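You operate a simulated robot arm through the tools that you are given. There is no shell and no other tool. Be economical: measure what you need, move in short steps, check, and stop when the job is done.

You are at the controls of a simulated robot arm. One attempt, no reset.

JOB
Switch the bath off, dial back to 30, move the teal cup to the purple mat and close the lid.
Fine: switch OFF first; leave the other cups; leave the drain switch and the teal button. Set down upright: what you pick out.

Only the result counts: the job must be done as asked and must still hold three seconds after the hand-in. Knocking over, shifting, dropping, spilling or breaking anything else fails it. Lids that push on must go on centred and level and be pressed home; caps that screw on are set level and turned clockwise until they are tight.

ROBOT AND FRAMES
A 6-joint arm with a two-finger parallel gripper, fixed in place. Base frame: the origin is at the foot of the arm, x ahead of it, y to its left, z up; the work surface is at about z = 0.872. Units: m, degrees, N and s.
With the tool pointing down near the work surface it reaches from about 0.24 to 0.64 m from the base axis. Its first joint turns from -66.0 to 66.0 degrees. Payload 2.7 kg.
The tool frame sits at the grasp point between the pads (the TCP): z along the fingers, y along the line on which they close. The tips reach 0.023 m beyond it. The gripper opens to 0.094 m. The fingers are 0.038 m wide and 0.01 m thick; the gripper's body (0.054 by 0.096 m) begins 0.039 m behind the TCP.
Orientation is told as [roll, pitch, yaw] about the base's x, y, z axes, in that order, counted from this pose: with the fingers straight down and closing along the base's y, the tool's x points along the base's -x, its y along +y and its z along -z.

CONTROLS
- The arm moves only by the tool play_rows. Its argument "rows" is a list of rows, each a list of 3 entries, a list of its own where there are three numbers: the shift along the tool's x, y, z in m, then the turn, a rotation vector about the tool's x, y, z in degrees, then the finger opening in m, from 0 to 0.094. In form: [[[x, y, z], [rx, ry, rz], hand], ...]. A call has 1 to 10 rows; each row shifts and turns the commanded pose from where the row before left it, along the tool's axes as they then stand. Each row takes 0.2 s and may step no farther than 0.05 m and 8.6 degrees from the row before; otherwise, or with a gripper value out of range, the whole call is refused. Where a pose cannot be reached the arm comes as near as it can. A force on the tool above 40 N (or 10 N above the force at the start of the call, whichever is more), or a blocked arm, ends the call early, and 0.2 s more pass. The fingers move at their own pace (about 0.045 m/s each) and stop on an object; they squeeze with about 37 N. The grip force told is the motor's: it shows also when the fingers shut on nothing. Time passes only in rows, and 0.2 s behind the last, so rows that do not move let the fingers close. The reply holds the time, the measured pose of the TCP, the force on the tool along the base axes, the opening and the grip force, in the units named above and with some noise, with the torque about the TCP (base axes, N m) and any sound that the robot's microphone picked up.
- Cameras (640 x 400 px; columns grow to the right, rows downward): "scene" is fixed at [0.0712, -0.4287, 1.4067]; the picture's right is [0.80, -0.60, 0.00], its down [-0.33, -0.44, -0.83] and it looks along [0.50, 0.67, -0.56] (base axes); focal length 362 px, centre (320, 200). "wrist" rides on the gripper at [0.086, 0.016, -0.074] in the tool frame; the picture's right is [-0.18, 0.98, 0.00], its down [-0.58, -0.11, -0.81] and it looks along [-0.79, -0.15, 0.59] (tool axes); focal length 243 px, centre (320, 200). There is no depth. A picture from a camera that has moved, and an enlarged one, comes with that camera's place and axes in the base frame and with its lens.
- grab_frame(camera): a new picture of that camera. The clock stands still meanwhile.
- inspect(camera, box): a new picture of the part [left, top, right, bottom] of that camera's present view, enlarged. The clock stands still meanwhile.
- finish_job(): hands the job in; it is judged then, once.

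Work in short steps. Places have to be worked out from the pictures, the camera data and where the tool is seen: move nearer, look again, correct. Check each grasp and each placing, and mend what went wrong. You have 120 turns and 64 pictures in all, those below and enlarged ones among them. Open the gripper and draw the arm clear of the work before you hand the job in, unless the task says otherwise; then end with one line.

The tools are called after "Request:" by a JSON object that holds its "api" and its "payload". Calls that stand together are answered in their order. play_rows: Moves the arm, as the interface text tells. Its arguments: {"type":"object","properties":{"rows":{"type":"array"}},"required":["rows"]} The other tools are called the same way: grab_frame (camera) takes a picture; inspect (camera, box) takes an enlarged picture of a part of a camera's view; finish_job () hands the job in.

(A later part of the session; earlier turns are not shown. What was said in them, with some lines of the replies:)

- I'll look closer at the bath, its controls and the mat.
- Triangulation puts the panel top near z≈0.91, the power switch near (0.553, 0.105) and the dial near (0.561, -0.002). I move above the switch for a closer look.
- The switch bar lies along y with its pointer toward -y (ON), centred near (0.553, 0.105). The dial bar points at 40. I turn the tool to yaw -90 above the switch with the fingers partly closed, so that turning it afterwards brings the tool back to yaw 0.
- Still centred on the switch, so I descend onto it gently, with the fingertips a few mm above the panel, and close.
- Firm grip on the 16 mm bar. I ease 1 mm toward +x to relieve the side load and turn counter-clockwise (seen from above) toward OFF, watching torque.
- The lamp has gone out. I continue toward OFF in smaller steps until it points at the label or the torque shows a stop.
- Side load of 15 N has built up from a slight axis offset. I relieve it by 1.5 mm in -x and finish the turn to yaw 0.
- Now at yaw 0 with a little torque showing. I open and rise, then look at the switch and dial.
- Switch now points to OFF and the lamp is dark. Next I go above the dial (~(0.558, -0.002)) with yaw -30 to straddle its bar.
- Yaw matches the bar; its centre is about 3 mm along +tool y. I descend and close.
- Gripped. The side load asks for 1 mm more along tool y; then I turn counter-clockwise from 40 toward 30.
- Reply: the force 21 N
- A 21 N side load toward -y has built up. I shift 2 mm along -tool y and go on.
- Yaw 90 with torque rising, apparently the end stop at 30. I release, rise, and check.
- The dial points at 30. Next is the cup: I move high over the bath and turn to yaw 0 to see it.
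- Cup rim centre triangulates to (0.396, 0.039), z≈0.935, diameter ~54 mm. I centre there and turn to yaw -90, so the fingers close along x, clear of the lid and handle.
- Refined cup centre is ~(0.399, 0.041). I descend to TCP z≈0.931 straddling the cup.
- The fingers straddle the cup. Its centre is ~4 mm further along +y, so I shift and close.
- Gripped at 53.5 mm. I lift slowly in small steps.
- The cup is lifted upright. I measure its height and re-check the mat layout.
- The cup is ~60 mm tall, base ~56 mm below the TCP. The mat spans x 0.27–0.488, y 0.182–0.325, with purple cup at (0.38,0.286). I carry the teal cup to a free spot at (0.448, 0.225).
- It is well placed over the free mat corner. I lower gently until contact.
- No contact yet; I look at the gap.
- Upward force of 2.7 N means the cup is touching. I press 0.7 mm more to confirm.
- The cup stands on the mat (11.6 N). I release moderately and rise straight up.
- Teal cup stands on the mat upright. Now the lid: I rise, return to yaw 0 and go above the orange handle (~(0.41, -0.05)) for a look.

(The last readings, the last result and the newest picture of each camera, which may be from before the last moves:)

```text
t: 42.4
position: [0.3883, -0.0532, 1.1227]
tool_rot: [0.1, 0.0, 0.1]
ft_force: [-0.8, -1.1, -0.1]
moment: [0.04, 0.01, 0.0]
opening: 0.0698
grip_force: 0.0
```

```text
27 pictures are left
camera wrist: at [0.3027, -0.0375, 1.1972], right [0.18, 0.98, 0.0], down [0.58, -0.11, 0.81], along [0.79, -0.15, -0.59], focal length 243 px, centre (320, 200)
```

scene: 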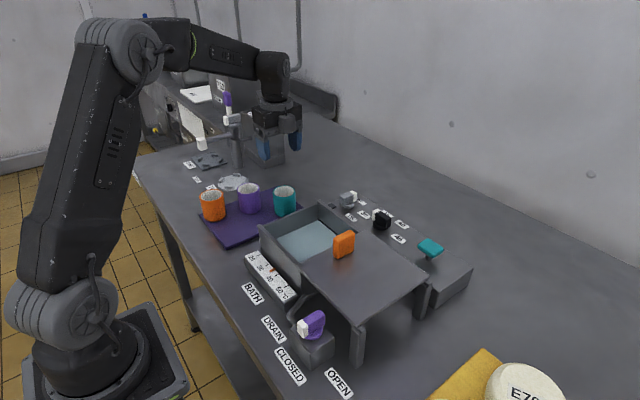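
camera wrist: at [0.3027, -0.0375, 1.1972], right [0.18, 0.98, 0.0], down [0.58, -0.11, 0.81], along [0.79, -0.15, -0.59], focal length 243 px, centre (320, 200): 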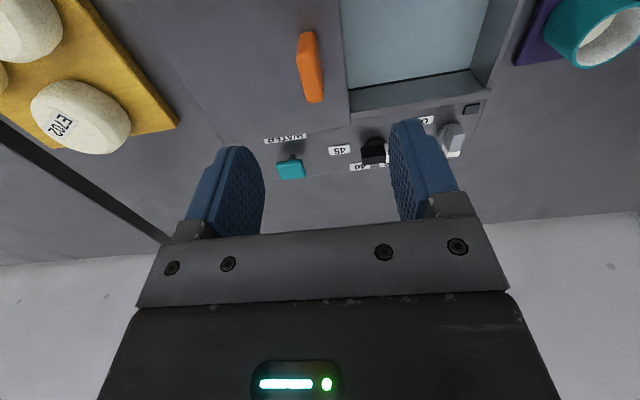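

Request:
{"api": "inspect", "payload": {"camera": "wrist", "box": [200, 0, 520, 200]}}

Request:
{"api": "inspect", "payload": {"camera": "scene", "box": [290, 200, 450, 300]}}

```text
2.00 times, centred on (360, 100) of wrist
camera zoom: at [0.3027, -0.0375, 1.1972], right [0.18, 0.98, 0.0], down [0.58, -0.11, 0.81], along [0.79, -0.15, -0.59], focal length 485 px, centre (240, 400)
```

zoom: 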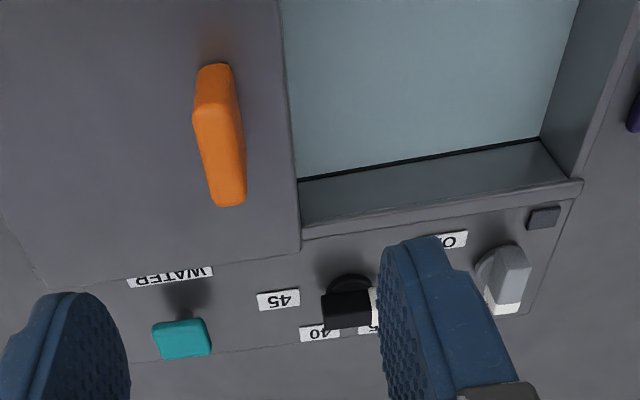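

```text
4.00 times, centred on (370, 250) of scene
camera zoom: at [0.0712, -0.4287, 1.4067], right [0.8, -0.6, 0.0], down [-0.33, -0.44, -0.83], along [0.5, 0.67, -0.56], focal length 1447 px, centre (120, 0)
```

zoom: 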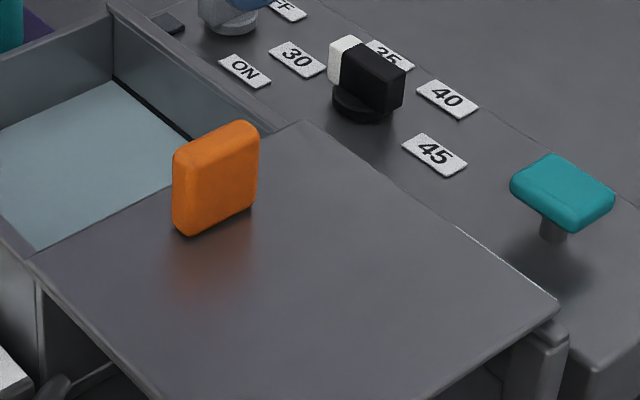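

Handle: centre (0.3975, -0.063), top z≈1.005, lid surface ≈0.965, thin along y. I grasp it at yaw 0 with TCP z≈0.995.

Request:
{"api": "play_rows", "payload": {"rows": [[[-0.009, -0.01, 0.03], [0, 0, 0], 0.06], [[0, 0, 0.04], [0, 0, 0], 0.06], [[0, 0, 0.03], [0, 0, 0], 0.06], [[0, 0, 0.0], [0, 0, 0], 0.06]]}}

Request:
{"api": "inspect", "payload": {"camera": "scene", "box": [290, 180, 450, 300]}}

Request:
{"api": "grab_frame", "payload": {"camera": "wrist"}}

```text
t: 43.4
position: [0.3979, -0.0608, 1.0228]
tool_rot: [0.2, 0.1, 0.1]
ft_force: [0.4, 0.0, 0.0]
moment: [0.03, -0.02, 0.01]
opening: 0.0601
grip_force: 0.0
```

```text
3.33 times, centred on (370, 240) of scene
camera zoom: at [0.0712, -0.4287, 1.4067], right [0.8, -0.6, 0.0], down [-0.33, -0.44, -0.83], along [0.5, 0.67, -0.56], focal length 1206 px, centre (153, 67)
```

zoom: 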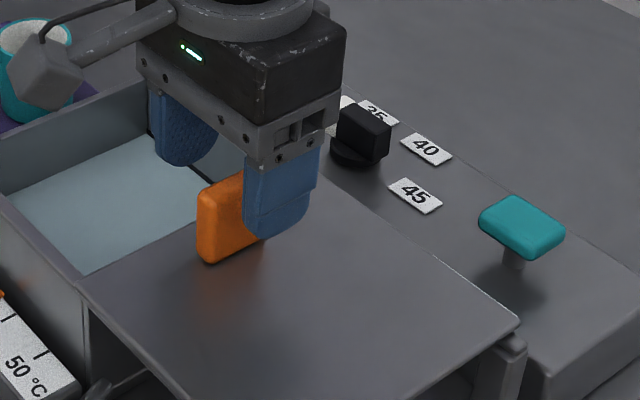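

```text
23 pictures are left
camera wrist: at [0.3112, -0.0457, 1.0978], right [0.18, 0.98, 0.0], down [0.58, -0.11, 0.81], along [0.79, -0.15, -0.59], focal length 243 px, centre (320, 200)
```

wrist: 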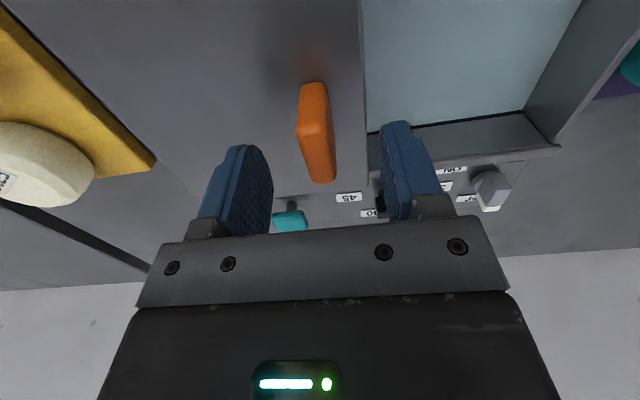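

Centred between the fingers; I descend 27 mm and close.

Request:
{"api": "play_rows", "payload": {"rows": [[[0, -0.001, 0.015], [0, 0, 0], 0.06], [[0, 0, 0.012], [0, 0, 0], 0.06], [[0, 0, 0], [0, 0, 0], 0.03], [[0, 0, 0], [0, 0, 0], 0.005], [[0, 0, 0], [0, 0, 0], 0.005], [[0, 0, 0], [0, 0, 0], 0.005], [[0, 0, 0], [0, 0, 0], 0.005]]}}

```text
t: 45.0
position: [0.398, -0.0618, 0.9962]
tool_rot: [0.1, 0.1, 0.2]
ft_force: [-0.2, 0.2, -3.1]
moment: [-0.3, -0.38, -0.4]
opening: 0.0158
grip_force: 45.3
```

Handle gripped at 16 mm. I slide the lid toward +y in small steps.

Request:
{"api": "play_rows", "payload": {"rows": [[[0, 0.005, 0], [0, 0, 0], 0.005], [[0, 0.01, 0], [0, 0, 0], 0.005], [[0, 0.015, 0], [0, 0, 0], 0.005], [[0, 0.015, 0], [0, 0, 0], 0.005]]}}

Request:
{"api": "inspect", "payload": {"camera": "scene", "box": [230, 180, 470, 330]}}

```text
t: 46.0
position: [0.3989, -0.0167, 0.9954]
tool_rot: [0.0, 0.0, 0.2]
ft_force: [1.7, -0.2, 3.4]
moment: [-0.18, 0.86, -0.63]
opening: 0.016
grip_force: 45.0
```

```text
2.67 times, centred on (350, 255) of scene
camera zoom: at [0.0712, -0.4287, 1.4067], right [0.8, -0.6, 0.0], down [-0.33, -0.44, -0.83], along [0.5, 0.67, -0.56], focal length 965 px, centre (240, 53)
```

zoom: 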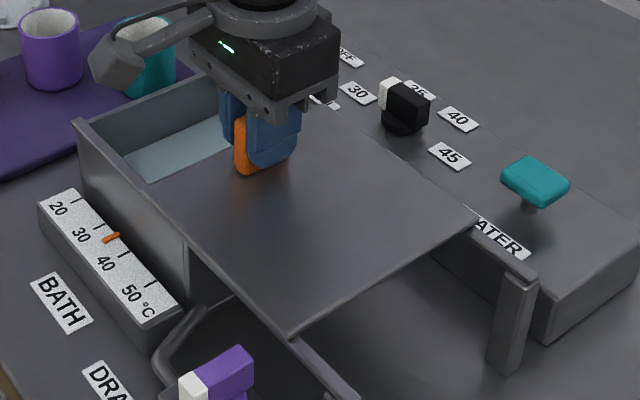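

The lid glides freely on its rails. I continue toward the closed end.

Request:
{"api": "play_rows", "payload": {"rows": [[[0, 0.015, 0], [0, 0, 0], 0.005], [[0, 0.015, 0], [0, 0, 0], 0.005], [[0, 0.015, 0], [0, 0, 0], 0.005], [[0, 0.015, 0], [0, 0, 0], 0.005], [[0, 0.01, 0], [0, 0, 0], 0.005]]}}

Request:
{"api": "inspect", "payload": {"camera": "scene", "box": [210, 170, 450, 320]}}

```text
t: 47.2
position: [0.3975, 0.0534, 0.9957]
tool_rot: [0.1, -0.1, 0.0]
ft_force: [5.4, -1.1, 10.1]
moment: [-0.17, 1.37, -0.56]
opening: 0.0159
grip_force: 44.8
```

```text
2.67 times, centred on (330, 245) of scene
camera zoom: at [0.0713, -0.4287, 1.4067], right [0.8, -0.6, 0.0], down [-0.33, -0.44, -0.83], along [0.5, 0.67, -0.56], focal length 965 px, centre (293, 80)
```

zoom: 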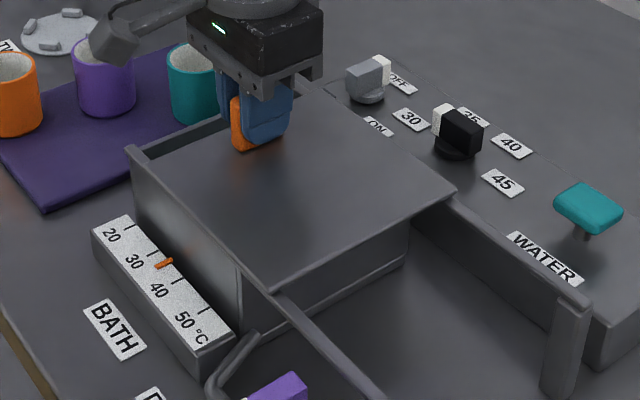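

About 3 cm remain. I continue in smaller steps, watching the y force for the stop.

Request:
{"api": "play_rows", "payload": {"rows": [[[0, 0.008, 0], [0, 0, 0], 0.005], [[0, 0.006, 0], [0, 0, 0], 0.005], [[0, 0.004, 0], [0, 0, 0], 0.005]]}}

Request:
{"api": "inspect", "payload": {"camera": "scene", "box": [210, 170, 450, 320]}}

```text
t: 48.0
position: [0.3987, 0.0707, 0.9946]
tool_rot: [0.0, -0.1, 0.1]
ft_force: [5.6, -1.2, 9.7]
moment: [-0.29, 0.15, -0.69]
opening: 0.0157
grip_force: 45.5
```

```text
2.67 times, centred on (330, 245) of scene
camera zoom: at [0.0712, -0.4287, 1.4067], right [0.8, -0.6, 0.0], down [-0.33, -0.44, -0.83], along [0.5, 0.67, -0.56], focal length 965 px, centre (293, 80)
```

zoom: 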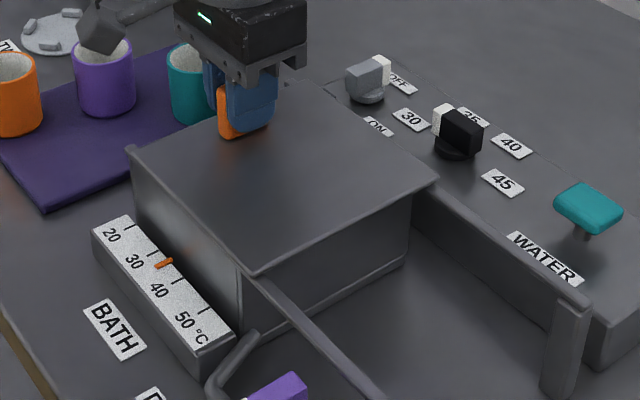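

Request:
{"api": "play_rows", "payload": {"rows": [[[0, 0.004, 0], [0, 0, 0], 0.005], [[0, 0.004, 0], [0, 0, 0], 0.005], [[0, 0.0, 0], [0, 0, 0], 0.005]]}}

Request:
{"api": "play_rows", "payload": {"rows": [[[0, 0.003, 0], [0, 0, 0], 0.005], [[0, 0.003, 0], [0, 0, 0], 0.005], [[0, 0.0, 0], [0, 0, 0], 0.005]]}}

Request:
{"api": "inspect", "payload": {"camera": "scene", "box": [230, 180, 390, 280]}}

```text
t: 48.8
position: [0.3978, 0.079, 0.9965]
tool_rot: [0.2, -0.1, 0.1]
ft_force: [2.2, -0.5, 6.5]
moment: [-0.31, -1.53, -0.67]
opening: 0.0157
grip_force: 45.3
```

```text
t: 49.6
position: [0.3983, 0.0866, 0.9961]
tool_rot: [0.2, -0.1, 0.0]
ft_force: [11.1, 0.4, 7.5]
moment: [-0.32, -0.22, -0.73]
opening: 0.0158
grip_force: 44.7
```

```text
4.00 times, centred on (310, 230) of scene
camera zoom: at [0.0714, -0.4287, 1.4067], right [0.8, -0.6, 0.0], down [-0.33, -0.44, -0.83], along [0.5, 0.67, -0.56], focal length 1447 px, centre (360, 80)
```

zoom: 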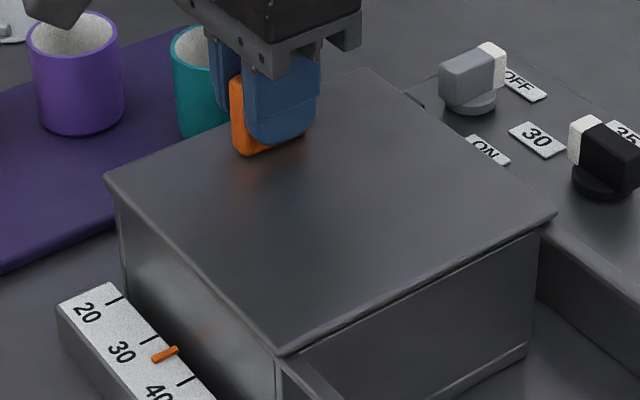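

The lid nearly covers the bath. I check the far (+y) edge with the wrist camera to see what gap is left.

Request:
{"api": "grab_frame", "payload": {"camera": "wrist"}}

```text
18 pictures are left
camera wrist: at [0.3109, 0.1006, 1.0713], right [0.18, 0.98, 0.0], down [0.58, -0.11, 0.81], along [0.79, -0.15, -0.59], focal length 243 px, centre (320, 200)
```

wrist: 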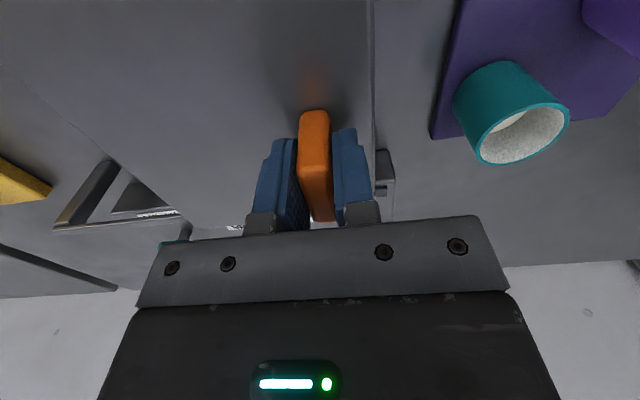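

Request:
{"api": "inspect", "payload": {"camera": "wrist", "box": [310, 0, 450, 220]}}

```text
1.82 times, centred on (380, 110) of wrist
camera zoom: at [0.3109, 0.1006, 1.0713], right [0.18, 0.98, 0.0], down [0.58, -0.11, 0.81], along [0.79, -0.15, -0.59], focal length 441 px, centre (211, 364)
```

zoom: 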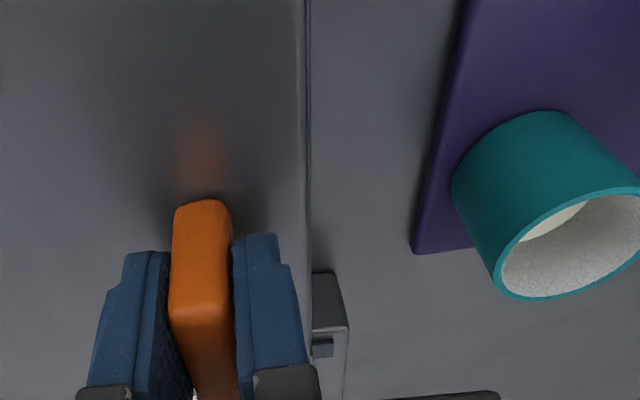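

Only a ~2–3 mm strip of wall shows beyond the lid's edge. I push on in 1.5 mm steps to find the end stop.

Request:
{"api": "play_rows", "payload": {"rows": [[[0, 0.0015, 0], [0, 0, 0], 0.005], [[0, 0.0015, 0], [0, 0, 0], 0.005], [[0, 0.0, 0], [0, 0, 0], 0.005]]}}

Request:
{"api": "inspect", "payload": {"camera": "wrist", "box": [310, 0, 450, 220]}}

```text
t: 50.4
position: [0.3983, 0.0888, 0.9958]
tool_rot: [0.1, -0.1, 0.1]
ft_force: [8.8, -3.5, 5.1]
moment: [-0.26, -1.51, -0.62]
opening: 0.0159
grip_force: 45.1
```

```text
1.82 times, centred on (380, 110) of wrist
camera zoom: at [0.3109, 0.1032, 1.0713], right [0.18, 0.98, 0.0], down [0.58, -0.11, 0.81], along [0.79, -0.15, -0.59], focal length 441 px, centre (211, 364)
```

zoom: 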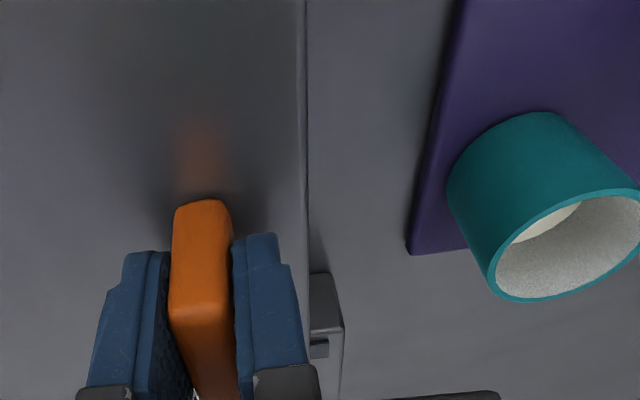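

Resistance in y begins (-3.5 N). A little more.

Request:
{"api": "play_rows", "payload": {"rows": [[[0, 0.0015, 0], [0, 0, 0], 0.005], [[0, 0.0, 0], [0, 0, 0], 0.005]]}}

Request:
{"api": "play_rows", "payload": {"rows": [[[0, 0.0015, 0], [0, 0, 0], 0.005], [[0, 0.0, 0], [0, 0, 0], 0.005]]}}

Request:
{"api": "inspect", "payload": {"camera": "wrist", "box": [310, 0, 450, 220]}}

```text
t: 51.0
position: [0.3989, 0.0879, 0.9969]
tool_rot: [-0.1, 0.1, 0.1]
ft_force: [6.4, -17.6, 7.4]
moment: [-0.13, -1.44, -0.39]
opening: 0.0162
grip_force: 44.8
```

```text
t: 51.6
position: [0.3987, 0.0888, 0.996]
tool_rot: [-0.2, 0.1, 0.1]
ft_force: [6.9, -30.7, 11.3]
moment: [0.27, -0.37, -0.33]
opening: 0.0159
grip_force: 44.7
```

```text
1.82 times, centred on (380, 110) of wrist
camera zoom: at [0.311, 0.1038, 1.0714], right [0.18, 0.98, 0.0], down [0.58, -0.11, 0.81], along [0.79, -0.15, -0.59], focal length 441 px, centre (211, 364)
```

zoom: 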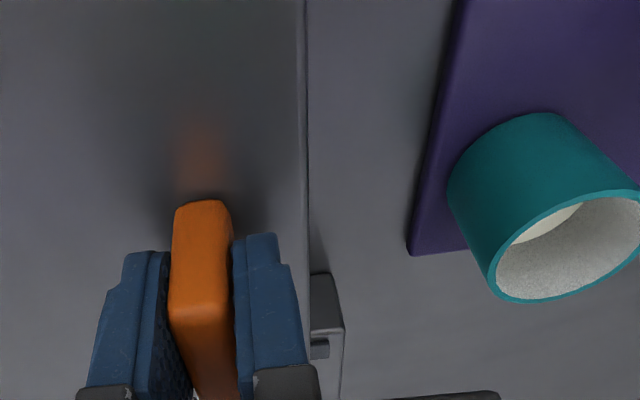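

The stop is reached (force up to 31 N with no motion), so the lid is closed. I ease off the load, open and rise clear.

Request:
{"api": "play_rows", "payload": {"rows": [[[0, -0.0025, 0], [0, 0, 0], 0.005], [[0, 0, 0], [0, 0, 0], 0.03], [[0, 0, 0], [0, 0, 0], 0.045], [[0, 0, 0], [0, 0, 0], 0.045], [[0, 0, -0.03], [0, 0, 0], 0.045], [[0, 0, -0.05], [0, 0, 0], 0.045], [[0, 0, -0.05], [0, 0, 0], 0.045], [[0.04, 0, -0.03], [0, 0, 0], 0.045], [[0.04, 0, -0.0], [0, 0, 0], 0.045]]}}

Request:
{"api": "grab_frame", "payload": {"camera": "scene"}}

Request:
{"api": "grab_frame", "payload": {"camera": "wrist"}}

Request:
{"api": "inspect", "payload": {"camera": "scene", "box": [190, 170, 450, 330]}}

```text
t: 53.6
position: [0.3178, 0.0874, 1.1576]
tool_rot: [0.1, -0.1, 0.1]
ft_force: [-0.1, -0.1, 0.1]
moment: [-0.02, -0.01, -0.03]
opening: 0.0452
grip_force: 0.0
```

```text
14 pictures are left
```

scene: 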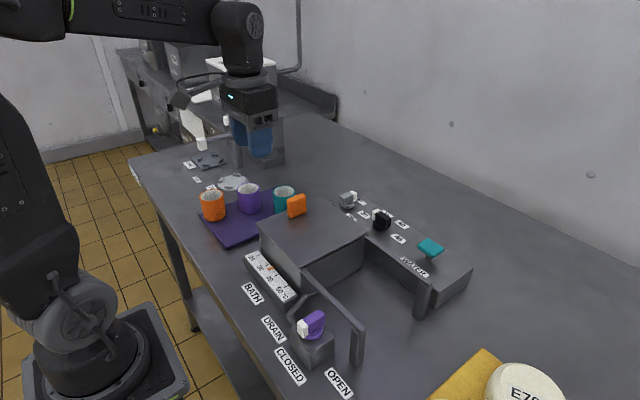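

```text
13 pictures are left
camera wrist: at [0.2305, 0.1026, 1.2316], right [0.18, 0.98, 0.0], down [0.58, -0.11, 0.81], along [0.79, -0.15, -0.59], focal length 243 px, centre (320, 200)
```

wrist: 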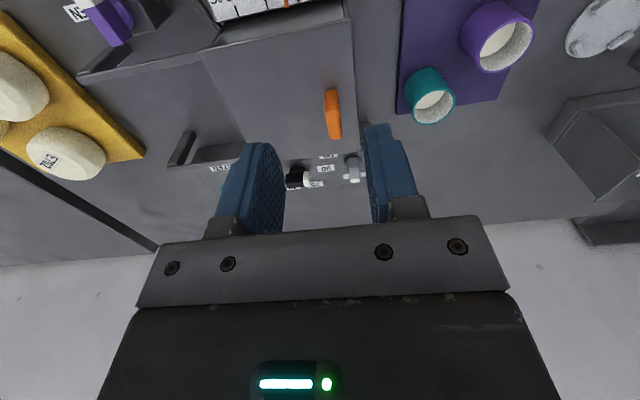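

```text
2.46 times, centred on (320, 250) of scene
camera zoom: at [0.0712, -0.4287, 1.4067], right [0.8, -0.6, 0.0], down [-0.33, -0.44, -0.83], along [0.5, 0.67, -0.56], focal length 891 px, centre (320, 77)
```

zoom: 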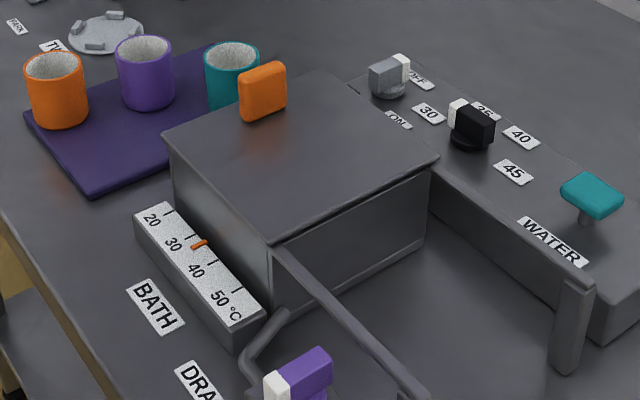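

The lid is closed, the dial is at 30, and the switch is OFF. I check that the cup's base lies fully on the mat.

Request:
{"api": "inspect", "payload": {"camera": "wrist", "box": [310, 0, 560, 160]}}

```text
2.50 times, centred on (435, 80) of wrist
camera zoom: at [0.2305, 0.1026, 1.2316], right [0.18, 0.98, 0.0], down [0.58, -0.11, 0.81], along [0.79, -0.15, -0.59], focal length 606 px, centre (32, 500)
```

zoom: 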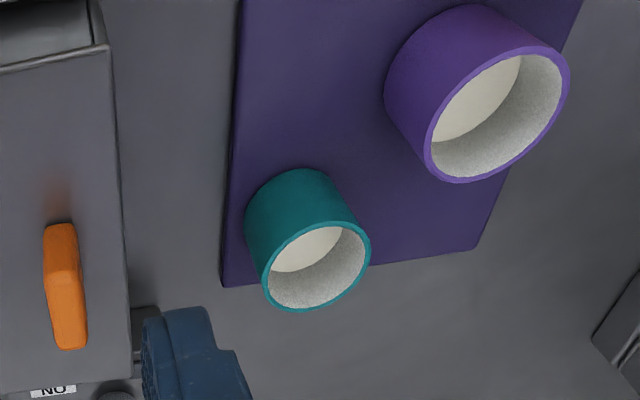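

The cup's base is entirely on the mat, the other cups are untouched, and the arm is clear. Handing in.

Request:
{"api": "finish_job", "payload": {}}

```text
The job is handed in.
```

The bath is switched off with its lamp out, the dial is back at 30, the teal cup stands upright on the purple mat, and the lid is slid closed to its stop.
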